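You operate a simulated robot arm through the tools that you are given. There is no shell and no other tool. Be economical: measure what you need, move in short steps, check, and stop when the job is done.

The job below is to be done with a simulated robot arm. You get a single attempt, and the scene is never put back.

## Task
Take the medium blue pad and put it in the drip tray.

The check looks at the end state, three seconds after you hand in, the way a careful person would. Anything else that was tipped, shoved, dropped, spilled or broken makes it a failure.

## Robot
A 5-joint arm with a two-finger parallel gripper, fixed in place. Base frame: the origin is at the foot of the arm, x ahead of it, y to its left, z up; the work surface is at about z = 0. Lengths are in m, angles in degrees, forces in N, time in s.
With the tool pointing down near the work surface it reaches from about 0.26 to 0.68 m from the base axis. Its first joint turns from -66.0 to 66.0 degrees. The tool tilts only in the upright plane through the base axis and itself; it spins freely about its own axis. Payload 2.9 kg.
The tool frame sits at the grasp point between the pads (the TCP): z along the fingers, y along the line on which they close. The tips reach 0.03 m beyond it. The gripper opens to 0.11 m. The fingers are 0.02 m wide and 0.01 m thick; the gripper's body (0.048 by 0.112 m) begins 0.055 m behind the TCP.
Orientation is told as [roll, pitch, yaw] about the base's x, y, z axes, in that order, counted from this pose: with the fingers straight down and closing along the base's y, the tool's x points along the base's -x, its y along +y and its z along -z.

## Interface
- The arm moves only by the tool step_arm. Its argument "moves" is a list that holds one entry, the list of rows, each a list of 7 numbers: the shift along the tool's x, y, z in m, then the turn, a rotation vector about the tool's x, y, z in degrees, then the finger opening in m, from 0 to 0.11. In form: [[[dx, dy, dz, ax, ay, az, jaw], ...]]. A call has 1 to 8 rows; each row shifts and turns the commanded pose from where the row before left it, along the tool's axes as they then stand. A row lasts 0.2 s, in which the tool goes at most 0.05 m and 8.6 degrees; a call with a longer step from one row to the next is refused whole, and so is a gripper value outside its range. Where a pose cannot be reached the arm comes as near as it can. A force on the tool above 40 N (or 10 N above the force at the start of the call, whichever is more), or a blocked arm, ends the call early, and 0.2 s more pass. The fingers move at their own pace (about 0.108 m/s each) and stop on an object; they squeeze with about 40 N. The grip force told is the motor's: it shows also when the fingers shut on nothing. Time passes only in rows, and 0.2 s behind the last, so rows that do not move let the fingers close. The reply holds the time, the measured pose of the TCP, the force on the tool along the base axes, the opening and the grip force, in the units named above and with some noise, and new pictures: "views" is both (left out), scene, wrist or none.
- Cameras (640 x 400 px; columns grow to the right, rows downward): "scene" is fixed at [0.0376, -0.4555, 0.598]; the picture's right is [0.74, -0.67, 0.00], its down [-0.42, -0.46, -0.78] and it looks along [0.52, 0.58, -0.63] (base axes); focal length 363 px, centre (320, 200). "wrist" rides on the gripper at [0.072, 0.017, -0.103] in the tool frame; the picture's right is [-0.23, 0.97, 0.00], its down [-0.76, -0.18, -0.62] and it looks along [-0.61, -0.14, 0.78] (tool axes); focal length 222 px, centre (320, 200). There is no depth. A picture from a camera that has moved, and an enlarged one, comes with that camera's place and axes in the base frame and with its lens.
- close_up(camera, box): a new picture of the part [left, top, right, bottom] of that camera's present view, enlarged. It takes no simulated time.
- finish_job(): hands the job in; it is judged then, once.

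Work in short steps. Places have to be worked out from the pictures, the camera data and where the tool is seen: move nearer, look again, correct. Check each grasp and each placing, and mend what went wrong. You have 90 turns and 170 pictures in all, those below and enlarged ones among them. Open the gripper and draw the arm clear of the work before you hand the job in, unless the task says otherwise; then end with one line.

The tools are called after "Emit:" by a JSON object that holds its "op" and its "data". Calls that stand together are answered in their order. step_arm: Moves the arm, as the interface text tells. Its arguments: {"type":"object","properties":{"moves":{"type":"array","items":{"type":"array","items":{"type":"array","items":{"type":"number"}}}},"views":{"type":"string","enum":["both","scene","wrist","none"]}},"required":["moves"]} The other tools are called the same way: close_up (camera, box) takes an enlarged picture of a part of a camera's view; finish_job () hands the job in.

At the start:

```text
t: 0.0
tool_pos: [0.4028, -0.1649, 0.3126]
ee_rot: [0.0, 0.0, -0.1]
ft_force: [-1.4, -0.7, -0.6]
finger_gap: 0.1099
grasp_force: 0.0
```

scene: 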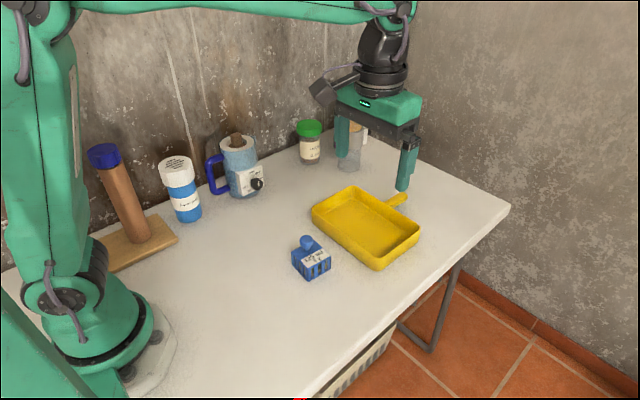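
wrist: 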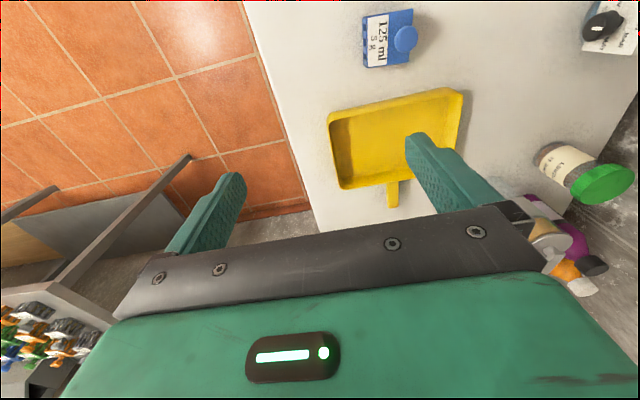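

The blue labelled block and the yellow tray are visible. I'll enlarge both to identify the pad.

Emit:
{"op": "close_up", "data": {"camera": "scene", "box": [260, 200, 420, 300]}}

Emit:
{"op": "close_up", "data": {"camera": "scene", "box": [80, 100, 400, 300]}}

Emit:
{"op": "close_up", "data": {"camera": "wrist", "box": [320, 0, 480, 100]}}

```text
4.00 times, centred on (340, 250) of scene
camera zoom: at [0.0376, -0.4555, 0.598], right [0.74, -0.67, 0.0], down [-0.42, -0.46, -0.78], along [0.52, 0.58, -0.63], focal length 1453 px, centre (240, 0)
```

zoom: 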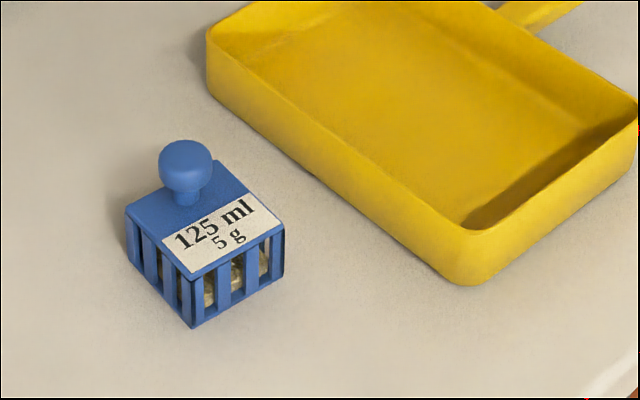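

```text
2.00 times, centred on (240, 200) of scene
camera zoom: at [0.0376, -0.4555, 0.598], right [0.74, -0.67, 0.0], down [-0.42, -0.46, -0.78], along [0.52, 0.58, -0.63], focal length 727 px, centre (480, 200)
```

zoom: 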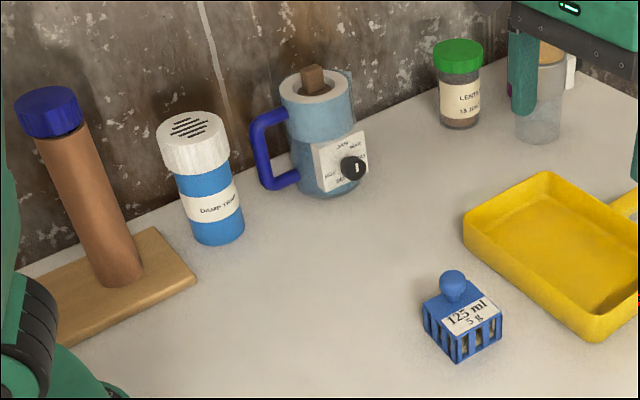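

```text
4.00 times, centred on (400, 50) of wrist
camera zoom: at [0.3304, -0.1498, 0.416], right [0.23, 0.97, 0.0], down [0.76, -0.18, 0.62], along [0.61, -0.14, -0.78], focal length 888 px, centre (0, 800)
```

zoom: 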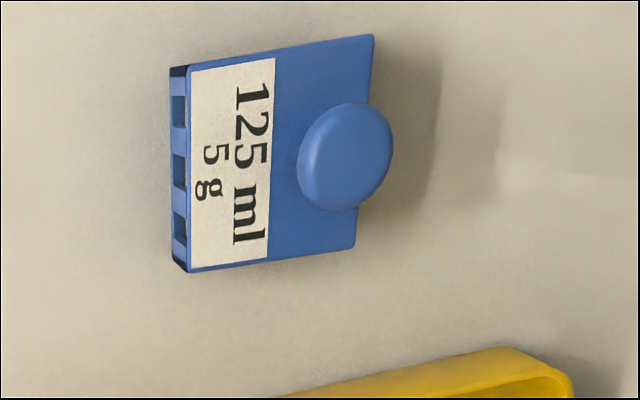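

The slotted blue block with a knob isn't obviously a "pad". I'll look at the cluster hidden behind the gripper and at the other objects before deciding.

Emit:
{"op": "close_up", "data": {"camera": "wrist", "box": [480, 120, 640, 300]}}

Emit:
{"op": "close_up", "data": {"camera": "scene", "box": [280, 90, 440, 190]}}

Emit:
{"op": "close_up", "data": {"camera": "scene", "box": [140, 120, 300, 220]}}

Emit:
{"op": "close_up", "data": {"camera": "wrist", "box": [0, 260, 160, 400]}}

```text
2.22 times, centred on (560, 210) of wrist
camera zoom: at [0.3304, -0.1498, 0.416], right [0.23, 0.97, 0.0], down [0.76, -0.18, 0.62], along [0.61, -0.14, -0.78], focal length 494 px, centre (-213, 178)
```

zoom: 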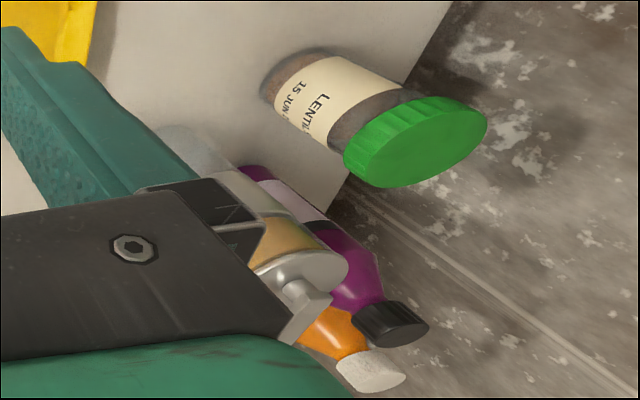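

```text
4.00 times, centred on (360, 140) of scene
camera zoom: at [0.0376, -0.4555, 0.598], right [0.74, -0.67, 0.0], down [-0.42, -0.46, -0.78], along [0.52, 0.58, -0.63], focal length 1453 px, centre (160, 440)
```

zoom: 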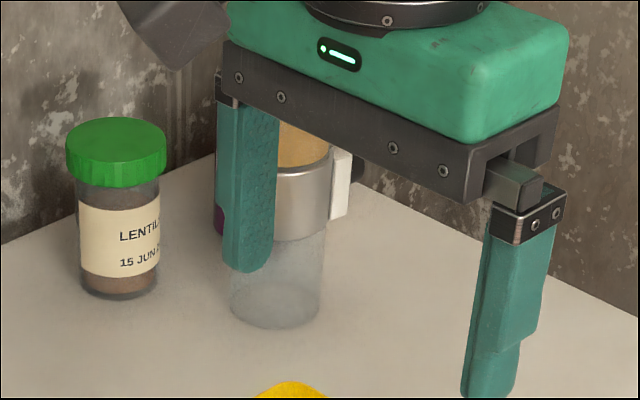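

```text
4.00 times, centred on (220, 170) of scene
camera zoom: at [0.0376, -0.4555, 0.598], right [0.74, -0.67, 0.0], down [-0.42, -0.46, -0.78], along [0.52, 0.58, -0.63], focal length 1453 px, centre (720, 320)
```

zoom: 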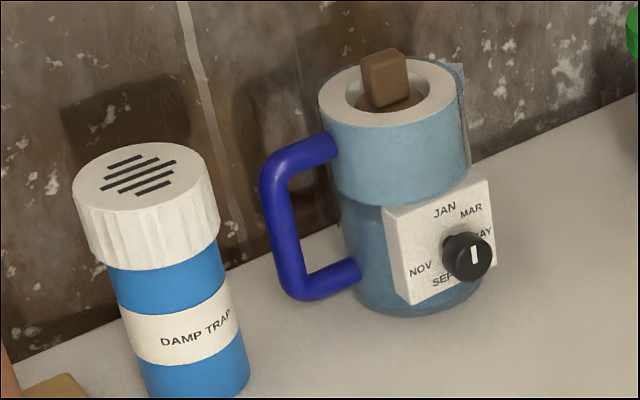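

```text
2.86 times, centred on (80, 330) of wrist
camera zoom: at [0.3304, -0.1498, 0.416], right [0.23, 0.97, 0.0], down [0.76, -0.18, 0.62], along [0.61, -0.14, -0.78], focal length 635 px, centre (1006, -171)
```

zoom: 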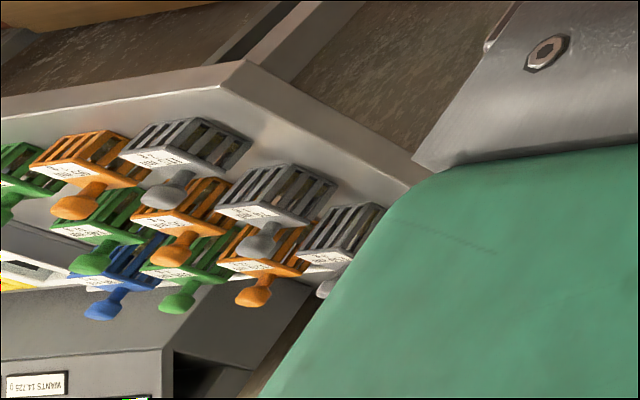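

The remaining items are a jar, a jug, bottles and a rack of slotted cages beyond the table. I'll swing the arm left and up a little to uncover the hidden corner and view the block from nearer.

Emit:
{"op": "step_arm", "data": {"moves": [[[0.03, 0.03, -0.02, 0, 0, 0, 0.11], [0.03, 0.03, -0.02, 0, 0, 0, 0.11], [0.02, 0.03, -0.02, 0, 0, 0, 0.11], [0, 0.03, 0, 0, 0, 0, 0.11], [0, 0, 0, 0, 0, 0, 0.11]]]}}

```text
t: 1.2
tool_pos: [0.3224, -0.0451, 0.3718]
ee_rot: [0.1, 0.1, 0.0]
ft_force: [0.0, -0.4, 0.8]
finger_gap: 0.1102
grasp_force: 0.2
camera wrist: at [0.2493, -0.0295, 0.4758], right [0.23, 0.97, 0.0], down [0.76, -0.18, 0.62], along [0.61, -0.14, -0.78], focal length 222 px, centre (320, 200)
```

scene: 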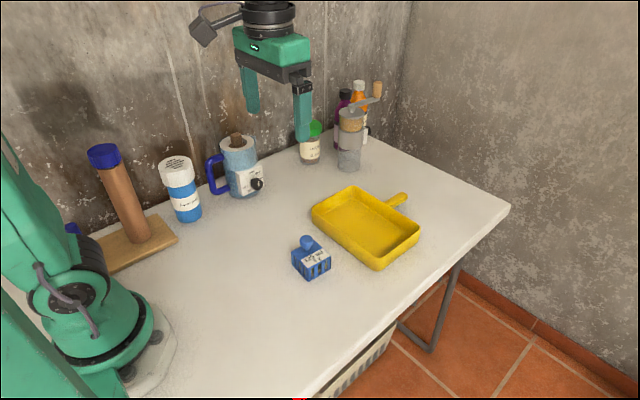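
wrist: 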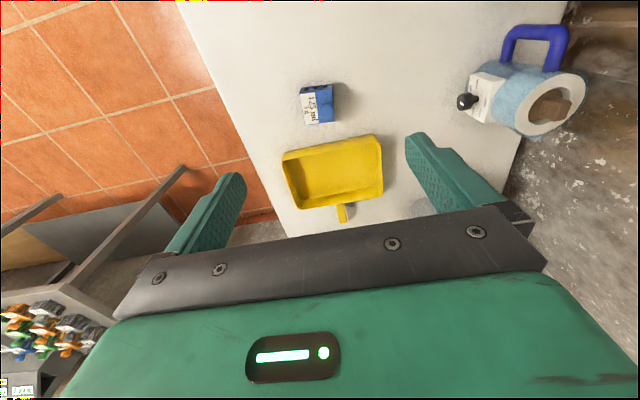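

A bit of dark blue now shows at (72, 230) behind the arm. I'll enlarge that and the newly uncovered corner.

Emit:
{"op": "close_up", "data": {"camera": "scene", "box": [40, 200, 200, 300]}}

Emit:
{"op": "close_up", "data": {"camera": "scene", "box": [290, 70, 420, 180]}}

Emit:
{"op": "close_up", "data": {"camera": "wrist", "box": [0, 240, 200, 400]}}

```text
4.00 times, centred on (120, 250) of scene
camera zoom: at [0.0376, -0.4554, 0.598], right [0.74, -0.67, 0.0], down [-0.42, -0.46, -0.78], along [0.52, 0.58, -0.63], focal length 1453 px, centre (1120, 0)
```

zoom: 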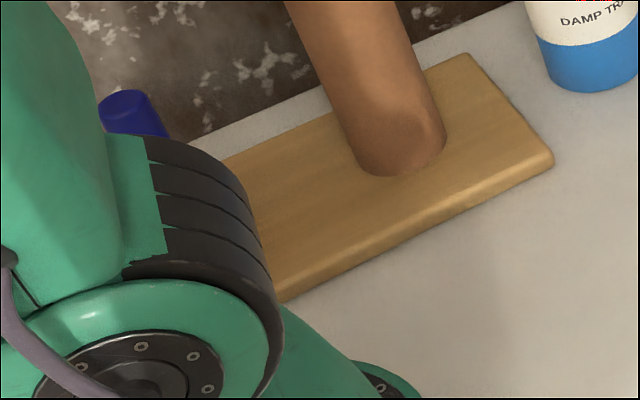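

```text
3.64 times, centred on (355, 125) of scene
camera zoom: at [0.0376, -0.4554, 0.598], right [0.74, -0.67, 0.0], down [-0.42, -0.46, -0.78], along [0.52, 0.58, -0.63], focal length 1321 px, centre (193, 473)
```

zoom: 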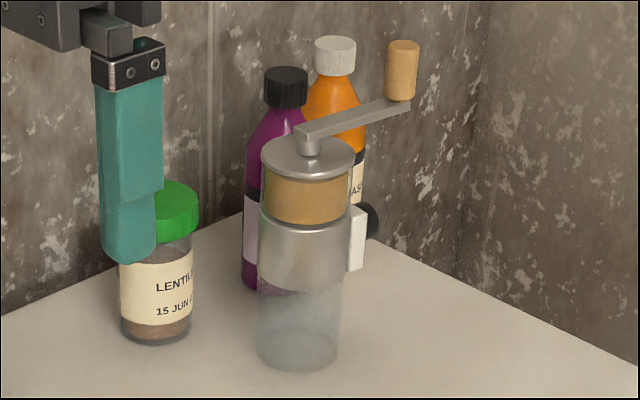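

```text
2.50 times, centred on (100, 320) of wrist
camera zoom: at [0.2493, -0.0295, 0.4758], right [0.23, 0.97, 0.0], down [0.76, -0.18, 0.62], along [0.61, -0.14, -0.78], focal length 555 px, centre (870, -100)
```

zoom: 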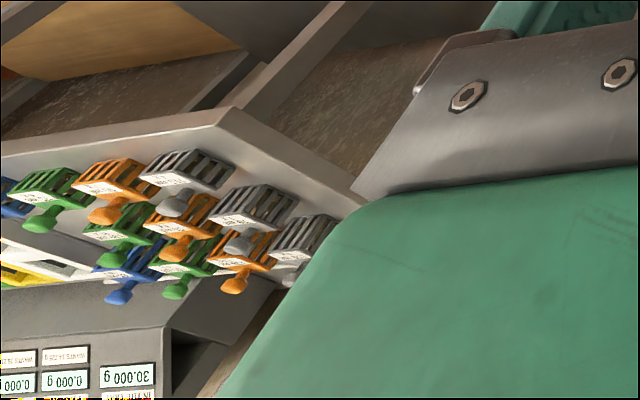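

A second dark blue cap stands behind the arm's shoulder on the left. I'll spin the tool so the wrist camera looks that way.

Emit:
{"op": "step_arm", "data": {"moves": [[[0, 0, 0, 0, 0, -8.5, 0.11], [0, 0, 0, 0, 0, -8.5, 0.11], [0, 0, 0, 0, 0, -8.5, 0.11], [0, 0, 0, 0, 0, -8.5, 0.11], [0, 0, 0, 0, 0, -8.5, 0.11], [0, 0, 0, 0, 0, -8.5, 0.11], [0, 0, 0, 0, 0, -8.5, 0.11], [0, 0, 0, 0, 0, -8.5, 0.11]]], "views": "wrist"}}

Emit:
{"op": "step_arm", "data": {"moves": [[[0, 0, 0, 0, 0, -8.5, 0.11], [0, 0, 0, 0, 0, -8.5, 0.11], [0, 0, 0, 0, 0, -8.5, 0.11], [0, 0, 0, 0, 0, -8.5, 0.11], [0, 0, 0, 0, 0, -8.5, 0.11], [0, 0, 0, 0, 0, -8.5, 0.11], [0, 0, 0, 0, 0, 0, 0.11]]], "views": "wrist"}}

```text
t: 3.0
tool_pos: [0.3222, -0.045, 0.3724]
ee_rot: [0.0, 0.1, 68.2]
ft_force: [-0.3, 0.4, -0.1]
finger_gap: 0.11
grasp_force: 0.1
camera wrist: at [0.2799, -0.1076, 0.4757], right [-0.82, 0.57, 0.0], down [0.45, 0.64, 0.62], along [0.36, 0.51, -0.78], focal length 222 px, centre (320, 200)
```

wrist: 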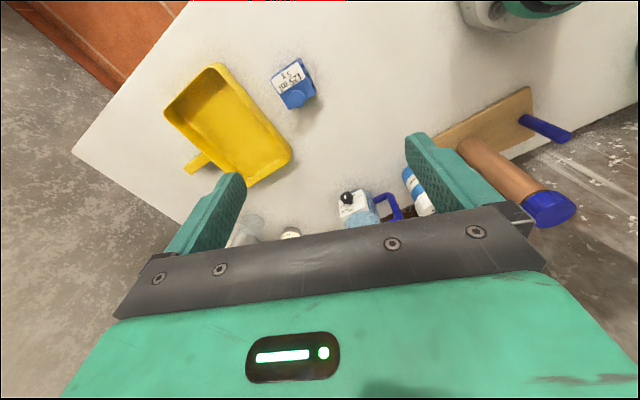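

```text
t: 4.6
tool_pos: [0.3224, -0.0443, 0.3714]
ee_rot: [0.1, 0.0, 119.1]
ft_force: [0.3, 0.5, -0.2]
finger_gap: 0.1102
grasp_force: 0.0
camera wrist: at [0.343, -0.1178, 0.4759], right [-0.96, -0.28, 0.0], down [-0.22, 0.75, 0.62], along [-0.17, 0.6, -0.78], focal length 222 px, centre (320, 200)
```

wrist: 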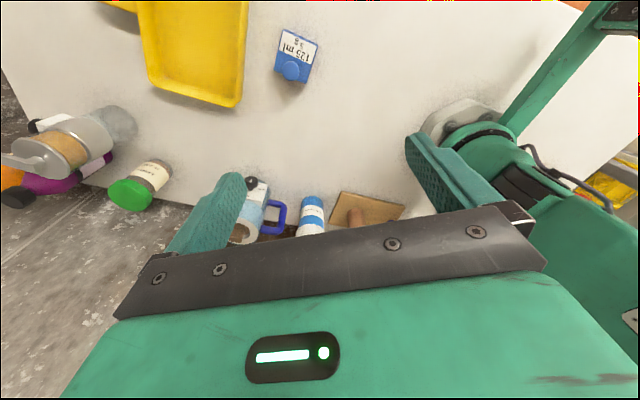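

The second cap is just another peg on the wooden stand. I'll check the yellow thing at the right and the holder more closely.

Emit:
{"op": "close_up", "data": {"camera": "wrist", "box": [520, 120, 640, 230]}}

Emit:
{"op": "close_up", "data": {"camera": "wrist", "box": [270, 20, 330, 100]}}

Emit:
{"op": "close_up", "data": {"camera": "scene", "box": [300, 300, 440, 400]}}

```text
3.64 times, centred on (580, 175) of wrist
camera zoom: at [0.343, -0.1178, 0.4759], right [-0.96, -0.28, 0.0], down [-0.22, 0.75, 0.62], along [-0.17, 0.6, -0.78], focal length 808 px, centre (-626, 291)
```

zoom: 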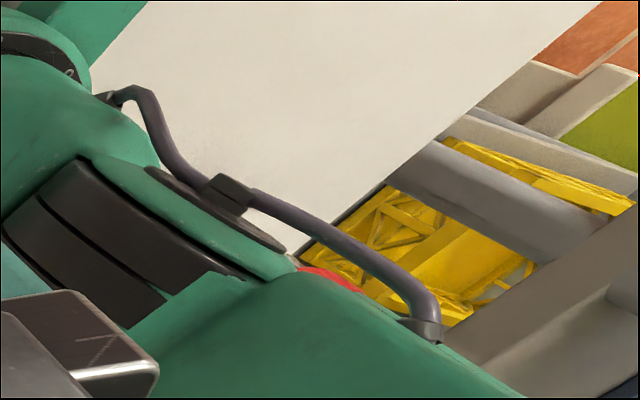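

```text
5.00 times, centred on (300, 60) of wrist
camera zoom: at [0.343, -0.1178, 0.4759], right [-0.96, -0.28, 0.0], down [-0.22, 0.75, 0.62], along [-0.17, 0.6, -0.78], focal length 1111 px, centre (420, 900)
```

zoom: 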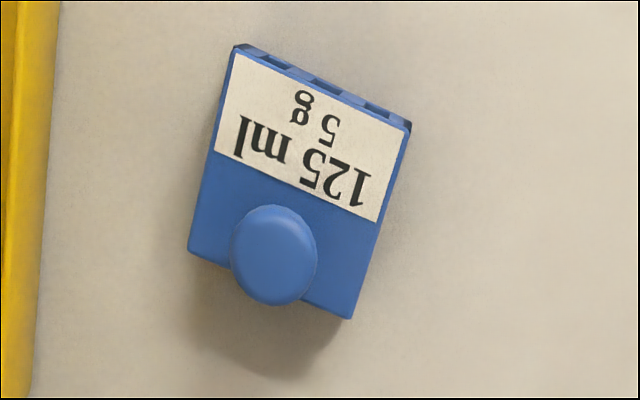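

```text
4.00 times, centred on (370, 350) of scene
camera zoom: at [0.0376, -0.4555, 0.598], right [0.74, -0.67, 0.0], down [-0.42, -0.46, -0.78], along [0.52, 0.58, -0.63], focal length 1453 px, centre (120, -400)
```

zoom: 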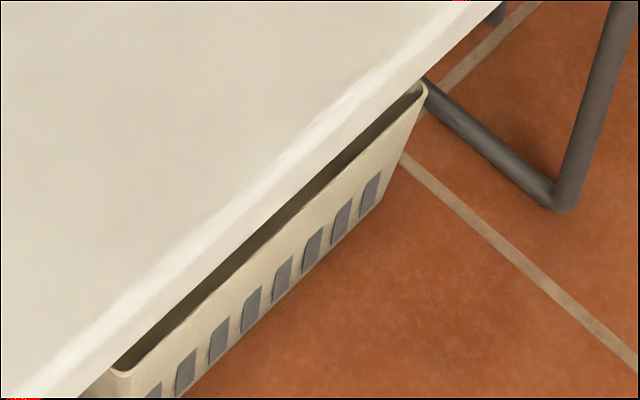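

The slotted blue block (top at about z 0.041, 0.058 m square, centre near (0.370, -0.061), yaw about -6°, "125 ml") is the only blue pad-like thing on the table, so it's the target. The tray is centred near (0.53, -0.056), with its long side along y. I'll spin back to yaw -6°.

Emit:
{"op": "step_arm", "data": {"moves": [[[0, 0, 0, 0, 0, 8.4, 0.11], [0, 0, 0, 0, 0, 8.4, 0.11], [0, 0, 0, 0, 0, 8.4, 0.11], [0, 0, 0, 0, 0, 8.4, 0.11], [0, 0, 0, 0, 0, 8.4, 0.11], [0, 0, 0, 0, 0, 8.4, 0.11], [0, 0, 0, 0, 0, 8.4, 0.11], [0, 0, 0, 0, 0, 8.4, 0.11]]], "views": "none"}}

Emit:
{"op": "step_arm", "data": {"moves": [[[0, 0, 0, 0, 0, 8.3, 0.11], [0, 0, 0, 0, 0, 8.3, 0.11], [0, 0, 0, 0, 0, 8.3, 0.11], [0, 0, 0, 0, 0, 8.3, 0.11], [0, 0, 0, 0, 0, 8.3, 0.11], [0, 0, 0, 0, 0, 8.3, 0.11], [0, 0, 0, 0, 0, 8.1, 0.11], [0, 0, 0, 0, 0, 0, 0.11]]], "views": "none"}}

```text
t: 6.4
tool_pos: [0.3222, -0.0445, 0.3732]
ee_rot: [0.1, 0.0, 51.6]
ft_force: [0.4, 0.7, -0.4]
finger_gap: 0.11
grasp_force: 0.1
```

```text
t: 8.2
tool_pos: [0.3222, -0.045, 0.3733]
ee_rot: [0.0, 0.0, -6.1]
ft_force: [0.1, 0.7, 0.4]
finger_gap: 0.11
grasp_force: 0.1
```

Yaw is now -6°. Next I move above the block and down to about z 0.16, then look.

Emit:
{"op": "step_arm", "data": {"moves": [[[-0.0247, -0.0055, 0.03, 0, 0, 0, 0.11], [-0.0247, -0.0054, 0.03, 0, 0, 0, 0.11], [0, 0, 0.04, 0, 0, 0, 0.11], [0, 0, 0.04, 0, 0, 0, 0.11], [0, 0, 0.04, 0, 0, 0, 0.11], [0, 0, 0.03, 0, 0, 0, 0.11], [0, 0, 0, 0, 0, 0, 0.11]]]}}

```text
t: 9.8
tool_pos: [0.3693, -0.0615, 0.1639]
ee_rot: [0.1, 0.0, -6.1]
ft_force: [0.1, -0.3, -0.5]
finger_gap: 0.1102
grasp_force: 0.0
camera wrist: at [0.3, -0.039, 0.2667], right [0.33, 0.94, 0.0], down [0.74, -0.26, 0.62], along [0.59, -0.21, -0.78], focal length 222 px, centre (320, 200)
```

scene: 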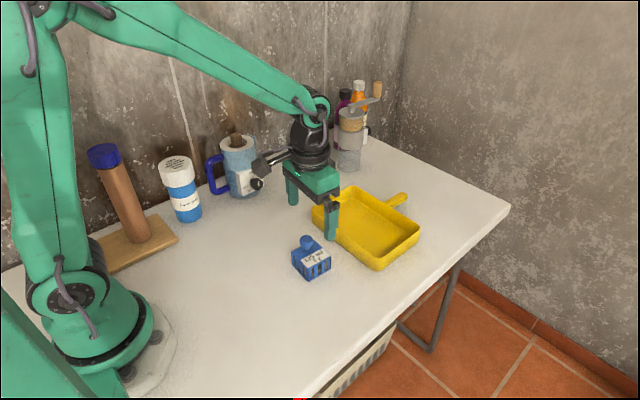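
wrist: 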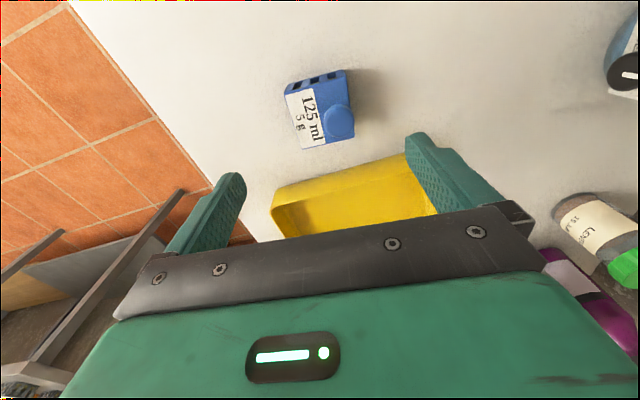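

The block sits in the upper part of the wrist view. I'll enlarge it to refine the position.

Emit:
{"op": "close_up", "data": {"camera": "wrist", "box": [260, 50, 388, 170]}}

```text
3.33 times, centred on (324, 110) of wrist
camera zoom: at [0.3, -0.039, 0.2667], right [0.33, 0.94, 0.0], down [0.74, -0.26, 0.62], along [0.59, -0.21, -0.78], focal length 740 px, centre (307, 500)
```

zoom: 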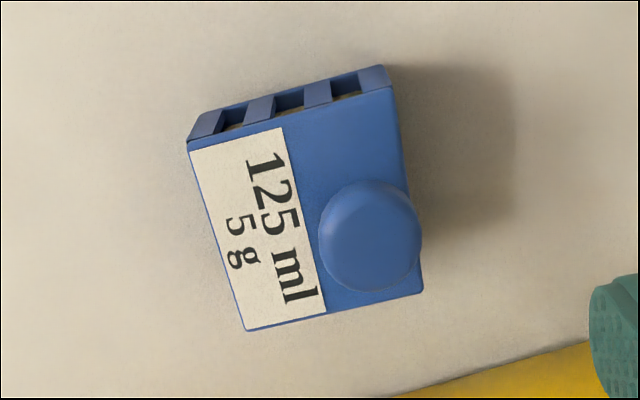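

The refined centre is (0.370, -0.062) with yaw -6°, so the tool is aligned. I'll descend to z about 0.036 with the jaws open.

Emit:
{"op": "step_arm", "data": {"moves": [[[0, 0, 0.04, 0, 0, 0, 0.11], [0, 0, 0.04, 0, 0, 0, 0.11], [0, 0, 0.028, 0, 0, 0, 0.11], [0, 0, 0.02, 0, 0, 0, 0.11], [0, 0, 0, 0, 0, 0, 0.11]]]}}

```text
t: 11.0
tool_pos: [0.3697, -0.063, 0.0348]
ee_rot: [0.0, 0.1, -6.1]
ft_force: [0.3, 0.7, -0.4]
finger_gap: 0.1101
grasp_force: 0.0
camera wrist: at [0.3, -0.0399, 0.1376], right [0.33, 0.94, 0.0], down [0.74, -0.26, 0.62], along [0.59, -0.21, -0.78], focal length 222 px, centre (320, 200)
```

scene: 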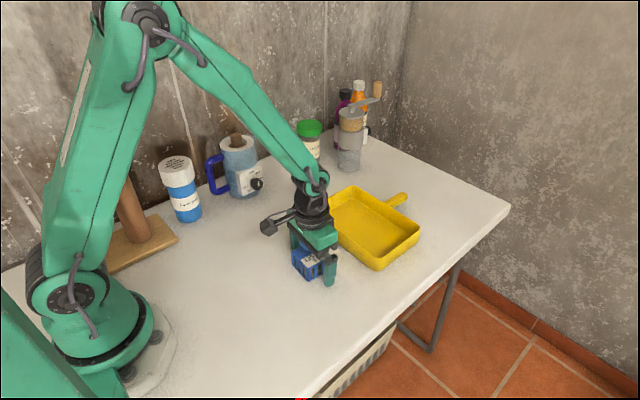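
wrist: 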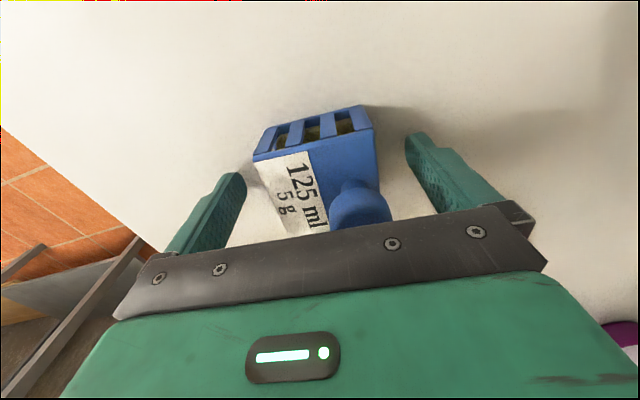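

The fingers straddle the block with clear gaps on both sides, so I'll close on it.

Emit:
{"op": "step_arm", "data": {"moves": [[[0, 0, 0, 0, 0, 0, 0.07], [0, 0, 0, 0, 0, 0, 0.06], [0, 0, 0, 0, 0, 0, 0.05], [0, 0, 0, 0, 0, 0, 0.045], [0, 0, 0, 0, 0, 0, 0.045]]], "views": "wrist"}}

```text
t: 12.2
tool_pos: [0.3695, -0.0626, 0.0341]
ee_rot: [0.0, -0.1, -6.2]
ft_force: [0.7, -0.1, -0.1]
finger_gap: 0.059
grasp_force: 40.0
camera wrist: at [0.3, -0.0399, 0.1379], right [0.33, 0.94, 0.0], down [0.74, -0.26, 0.62], along [0.59, -0.21, -0.78], focal length 222 px, centre (320, 200)
```

wrist: 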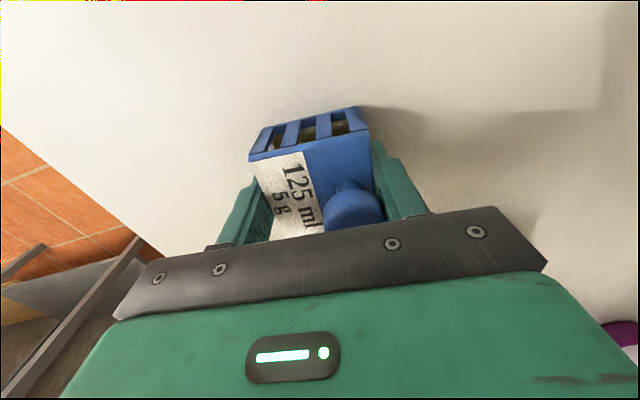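

The gap is 0.059 with 40 N of grip, so the block is held. I'll lift it 0.11 m and check.

Emit:
{"op": "step_arm", "data": {"moves": [[[0, 0, -0.02, 0, 0, 0, 0.045], [0, 0, -0.03, 0, 0, 0, 0.045], [0, 0, -0.03, 0, 0, 0, 0.045], [0, 0, -0.03, 0, 0, 0, 0.045], [0, 0, 0, 0, 0, 0, 0.045]]]}}

```text
t: 13.4
tool_pos: [0.3695, -0.0614, 0.1461]
ee_rot: [0.0, 0.0, -6.0]
ft_force: [0.1, -0.2, 0.3]
finger_gap: 0.0591
grasp_force: 40.4
camera wrist: at [0.2999, -0.0389, 0.2487], right [0.33, 0.94, 0.0], down [0.74, -0.26, 0.62], along [0.59, -0.21, -0.78], focal length 222 px, centre (320, 200)
```

scene: 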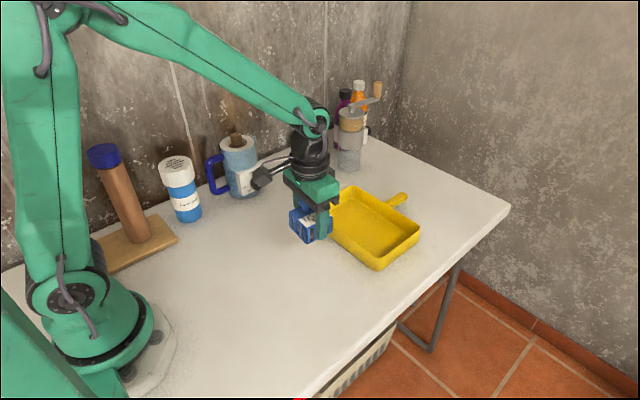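
wrist: 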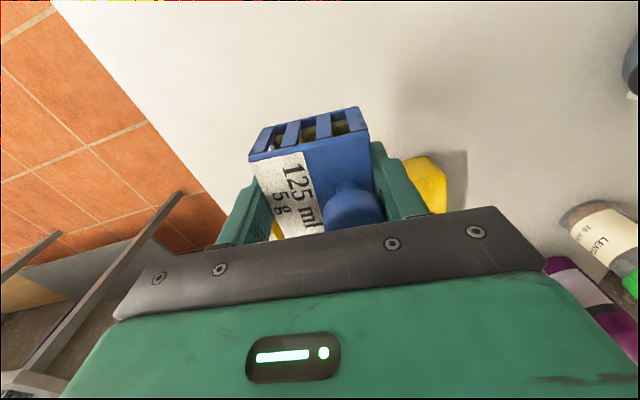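

The block is held firmly. The tray's rim is about 0.04 m high and its centre is near (0.524, -0.062), so I'll carry the block there at this height and look.

Emit:
{"op": "step_arm", "data": {"moves": [[[-0.03, 0.0032, 0, 0, 0, 0, 0.045], [-0.035, 0.0036, 0, 0, 0, 0, 0.045], [-0.035, 0.0036, 0, 0, 0, 0, 0.045], [-0.03, 0.0032, 0, 0, 0, 0, 0.045], [-0.0237, 0.0025, 0, 0, 0, 0, 0.045], [0, 0, 0, 0, 0, 0, 0.045]]]}}

Emit:
{"op": "close_up", "data": {"camera": "scene", "box": [290, 150, 450, 280]}}

```text
t: 14.8
tool_pos: [0.5239, -0.062, 0.1435]
ee_rot: [0.0, 0.0, -6.1]
ft_force: [-0.7, -0.1, -0.8]
finger_gap: 0.0591
grasp_force: 39.7
camera wrist: at [0.4547, -0.0397, 0.247], right [0.33, 0.94, 0.0], down [0.74, -0.26, 0.62], along [0.59, -0.21, -0.78], focal length 222 px, centre (320, 200)
```

scene: 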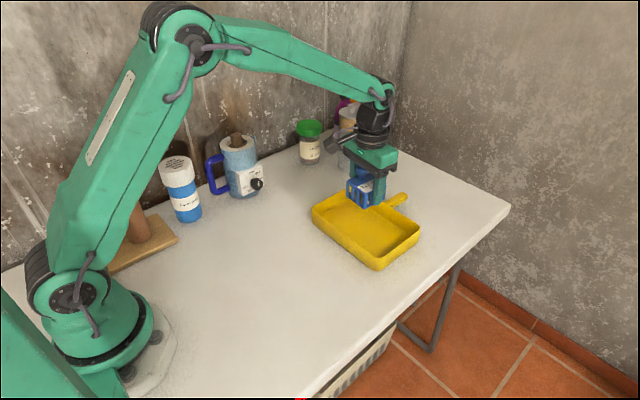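
wrist: 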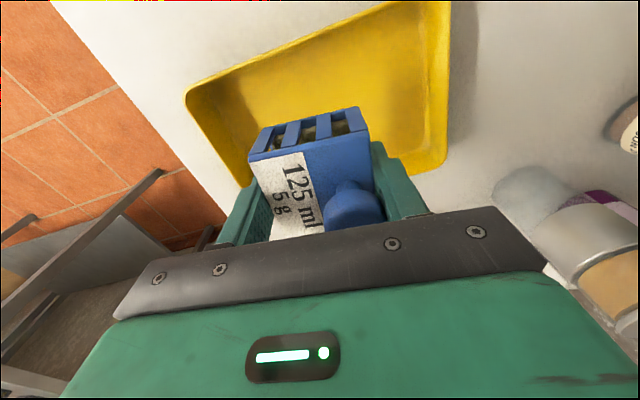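

```text
3.08 times, centred on (370, 215) of scene
camera zoom: at [0.0376, -0.4555, 0.598], right [0.74, -0.67, 0.0], down [-0.42, -0.46, -0.78], along [0.52, 0.58, -0.63], focal length 1118 px, centre (166, 154)
```

zoom: 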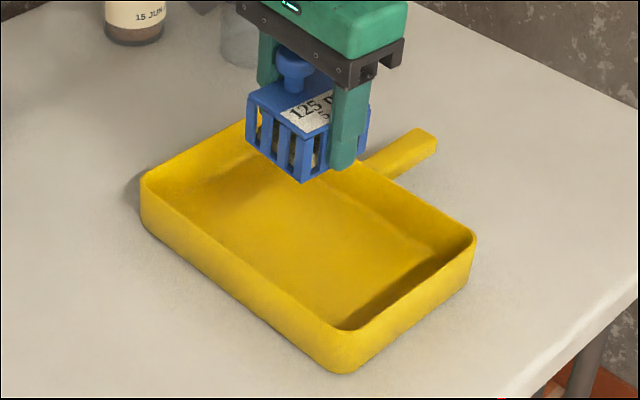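

Wrist and scene views agree the tray spans x of about 0.461–0.60 and y of about -0.165–0.045, and the block is well inside. I'll lower to about 0.012 above table level, shifting 5 mm outward.

Emit:
{"op": "step_arm", "data": {"moves": [[[-0.005, 0, 0.03, 0, 0, 0, 0.045], [0, 0, 0.03, 0, 0, 0, 0.045], [0, 0, 0.025, 0, 0, 0, 0.045], [0, 0, 0.012, 0, 0, 0, 0.045], [0, 0, 0, 0, 0, 0, 0.045]]]}}

Emit:
{"op": "close_up", "data": {"camera": "scene", "box": [290, 150, 450, 280]}}

```text
t: 16.0
tool_pos: [0.5301, -0.062, 0.0477]
ee_rot: [0.0, 0.0, -6.0]
ft_force: [0.5, -0.1, -0.3]
finger_gap: 0.0591
grasp_force: 40.1
camera wrist: at [0.4598, -0.0386, 0.1501], right [0.33, 0.94, 0.0], down [0.74, -0.26, 0.62], along [0.59, -0.21, -0.78], focal length 222 px, centre (320, 200)
```

scene: 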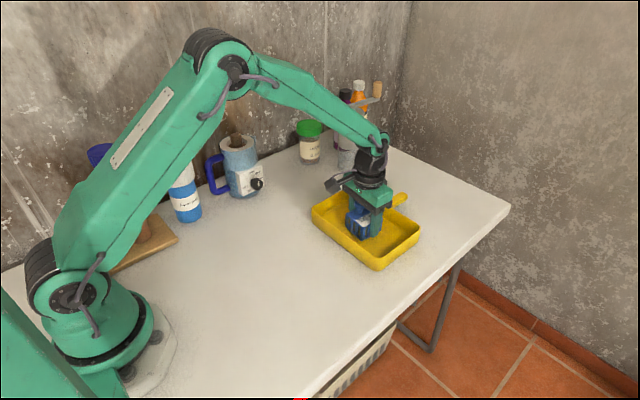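
wrist: 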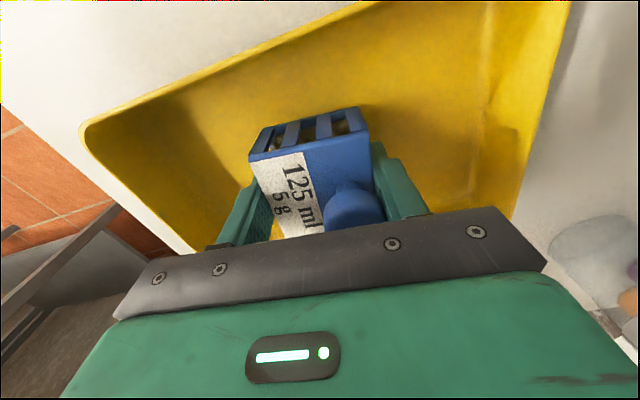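

```text
3.08 times, centred on (370, 215) of scene
camera zoom: at [0.0376, -0.4555, 0.598], right [0.74, -0.67, 0.0], down [-0.42, -0.46, -0.78], along [0.52, 0.58, -0.63], focal length 1118 px, centre (166, 154)
```

zoom: 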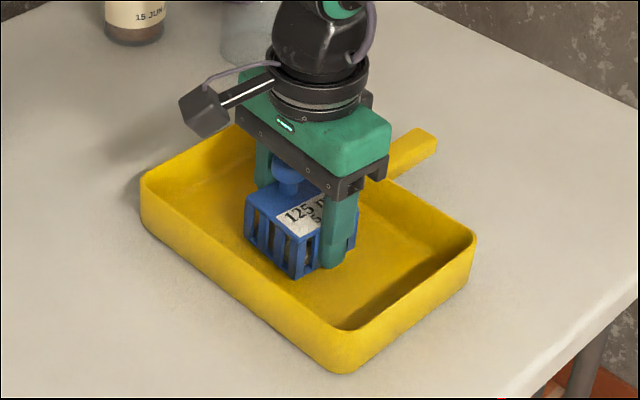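

The block is inside the tray just above the floor, with no contact yet. I'll lower in 2 mm steps, watching the force.

Emit:
{"op": "step_arm", "data": {"moves": [[[0, 0, 0.002, 0, 0, 0, 0.045], [0, 0, 0.002, 0, 0, 0, 0.045], [0, 0, 0.002, 0, 0, 0, 0.045], [0, 0, 0, 0, 0, 0, 0.045]]], "views": "none"}}

```text
t: 17.0
tool_pos: [0.5298, -0.0609, 0.0419]
ee_rot: [0.0, 0.0, -6.2]
ft_force: [0.5, -0.5, -0.5]
finger_gap: 0.059
grasp_force: 39.7
```

There's still no contact force, so I'll go down another 1.5 mm at a time.

Emit:
{"op": "step_arm", "data": {"moves": [[[0, 0, 0.0015, 0, 0, 0, 0.045], [0, 0, 0, 0, 0, 0, 0.045]]], "views": "none"}}

Emit:
{"op": "step_arm", "data": {"moves": [[[0, 0, 0.0015, 0, 0, 0, 0.045], [0, 0, 0, 0, 0, 0, 0.045]]], "views": "none"}}

```text
t: 17.6
tool_pos: [0.5296, -0.0615, 0.0399]
ee_rot: [0.0, 0.0, -6.1]
ft_force: [0.9, 0.2, -0.6]
finger_gap: 0.0587
grasp_force: 40.0
```

```text
t: 18.2
tool_pos: [0.5312, -0.062, 0.0389]
ee_rot: [0.0, 0.0, -6.1]
ft_force: [-0.7, -0.1, 0.6]
finger_gap: 0.0589
grasp_force: 40.2
```

Still free at TCP z of about 0.039, so the bottom is no more than about 5 mm above table level. I'll make one more small step.

Emit:
{"op": "step_arm", "data": {"moves": [[[0, 0, 0.0012, 0, 0, 0, 0.045], [0, 0, 0, 0, 0, 0, 0.045]]], "views": "wrist"}}

Emit:
{"op": "close_up", "data": {"camera": "scene", "box": [330, 190, 410, 250]}}

```text
t: 18.8
tool_pos: [0.5306, -0.0615, 0.0386]
ee_rot: [-0.1, -0.2, -6.1]
ft_force: [-6.0, 1.0, 17.0]
finger_gap: 0.0595
grasp_force: 40.1
camera wrist: at [0.4602, -0.0393, 0.1415], right [0.33, 0.94, 0.0], down [0.74, -0.26, 0.62], along [0.59, -0.21, -0.78], focal length 222 px, centre (320, 200)
```

wrist: 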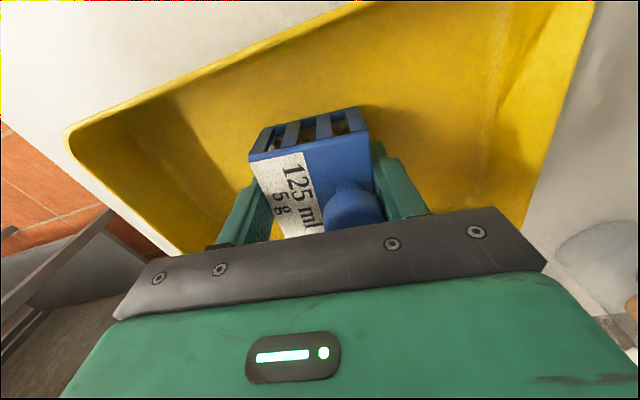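

```text
6.67 times, centred on (370, 220) of scene
camera zoom: at [0.0375, -0.4554, 0.598], right [0.74, -0.67, 0.0], down [-0.42, -0.46, -0.78], along [0.52, 0.58, -0.63], focal length 2422 px, centre (-13, 67)
```

zoom: 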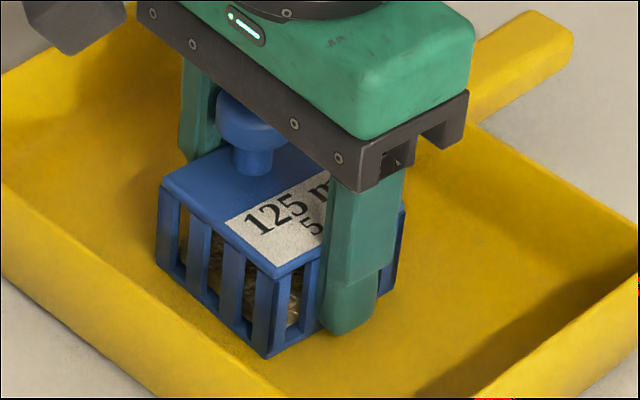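

The upward force is now 17 N, so the block is resting on the tray floor. I'll ease up 0.8 mm and open the jaws.

Emit:
{"op": "step_arm", "data": {"moves": [[[0, 0, -0.0008, 0, 0, 0, 0.045], [0, 0, 0, 0, 0, 0, 0.07], [0, 0, 0, 0, 0, 0, 0.09], [0, 0, 0, 0, 0, 0, 0.1], [0, 0, 0, 0, 0, 0, 0.1]]]}}

```text
t: 20.0
tool_pos: [0.5298, -0.0628, 0.0377]
ee_rot: [0.0, 0.1, -6.0]
ft_force: [0.0, -0.5, -0.1]
finger_gap: 0.0998
grasp_force: 0.1
camera wrist: at [0.4599, -0.0395, 0.1412], right [0.33, 0.94, 0.0], down [0.74, -0.26, 0.62], along [0.59, -0.21, -0.78], focal length 222 px, centre (320, 200)
```

scene: 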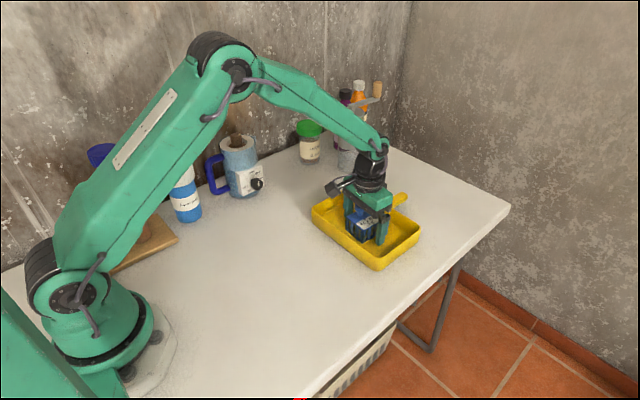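
wrist: 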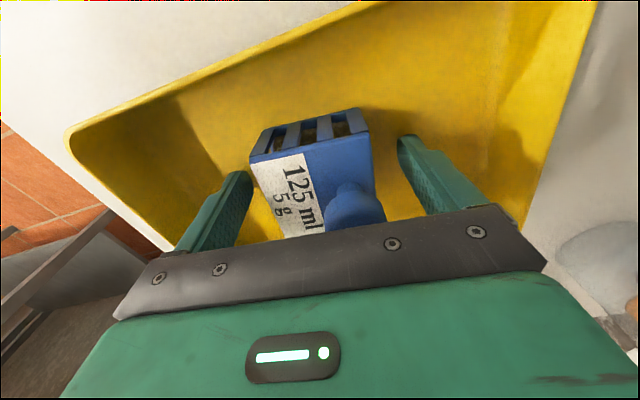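

The jaws are open, with clear gaps to the block and the tray walls. I'll rise straight up, then draw back toward the base.

Emit:
{"op": "step_arm", "data": {"moves": [[[0, 0, -0.02, 0, 0, 0, 0.1], [0, 0, -0.04, 0, 0, 0, 0.1], [0, 0, -0.045, 0, 0, 0, 0.1], [0, 0, -0.045, 0, 0, 0, 0.1], [0.03, 0, -0.04, 0, 0, 0, 0.1], [0.045, 0, -0.01, 0, 0, 0, 0.1], [0.045, 0, 0, 0, 0, 0, 0.1], [0.03, 0, 0, 0, 0, 0, 0.1]]]}}

Emit:
{"op": "close_up", "data": {"camera": "scene", "box": [290, 150, 450, 280]}}

```text
t: 21.8
tool_pos: [0.3804, -0.0458, 0.2385]
ee_rot: [0.0, 0.0, -6.0]
ft_force: [-0.3, 0.7, -0.7]
finger_gap: 0.0999
grasp_force: 0.0
camera wrist: at [0.3103, -0.024, 0.3406], right [0.33, 0.94, 0.0], down [0.74, -0.26, 0.62], along [0.59, -0.21, -0.78], focal length 222 px, centre (320, 200)
```

scene: 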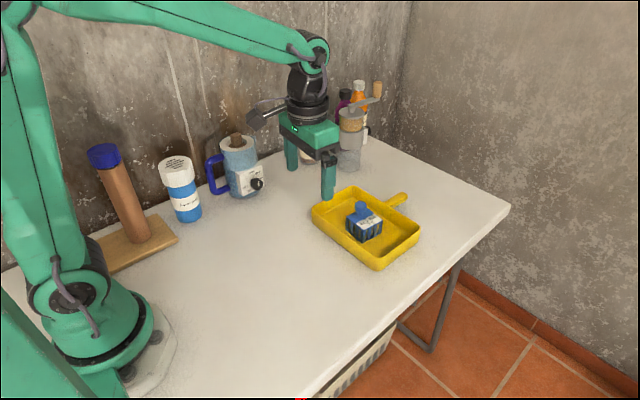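
wrist: 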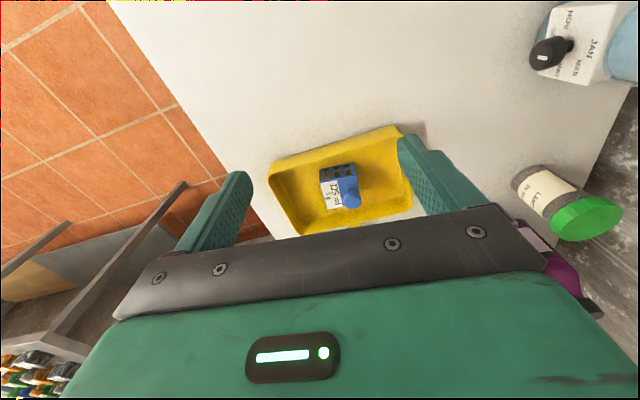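

```text
3.08 times, centred on (370, 215) of scene
camera zoom: at [0.0376, -0.4555, 0.598], right [0.74, -0.67, 0.0], down [-0.42, -0.46, -0.78], along [0.52, 0.58, -0.63], focal length 1118 px, centre (166, 154)
```

zoom: 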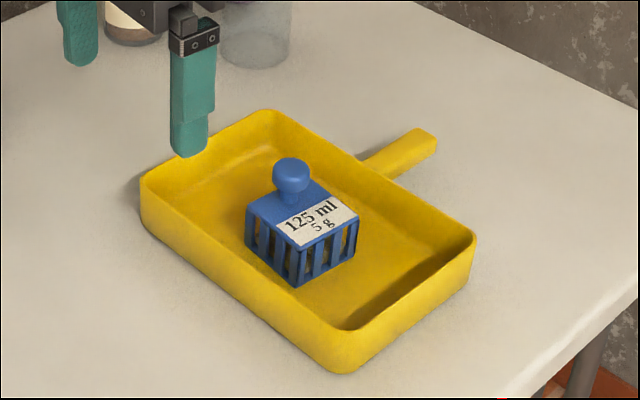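

The block stands upright in the tray, the tray and other items haven't moved, and the arm is clear. I'm handing in.

Emit:
{"op": "finish_job", "data": {}}

```text
The job is handed in.
```

I put the blue slotted block (labelled "125 ml 5 g") in the yellow tray, upright, with nothing else moved. I took it to be the medium blue pad because it was the only blue pad-like item I could see on the table.
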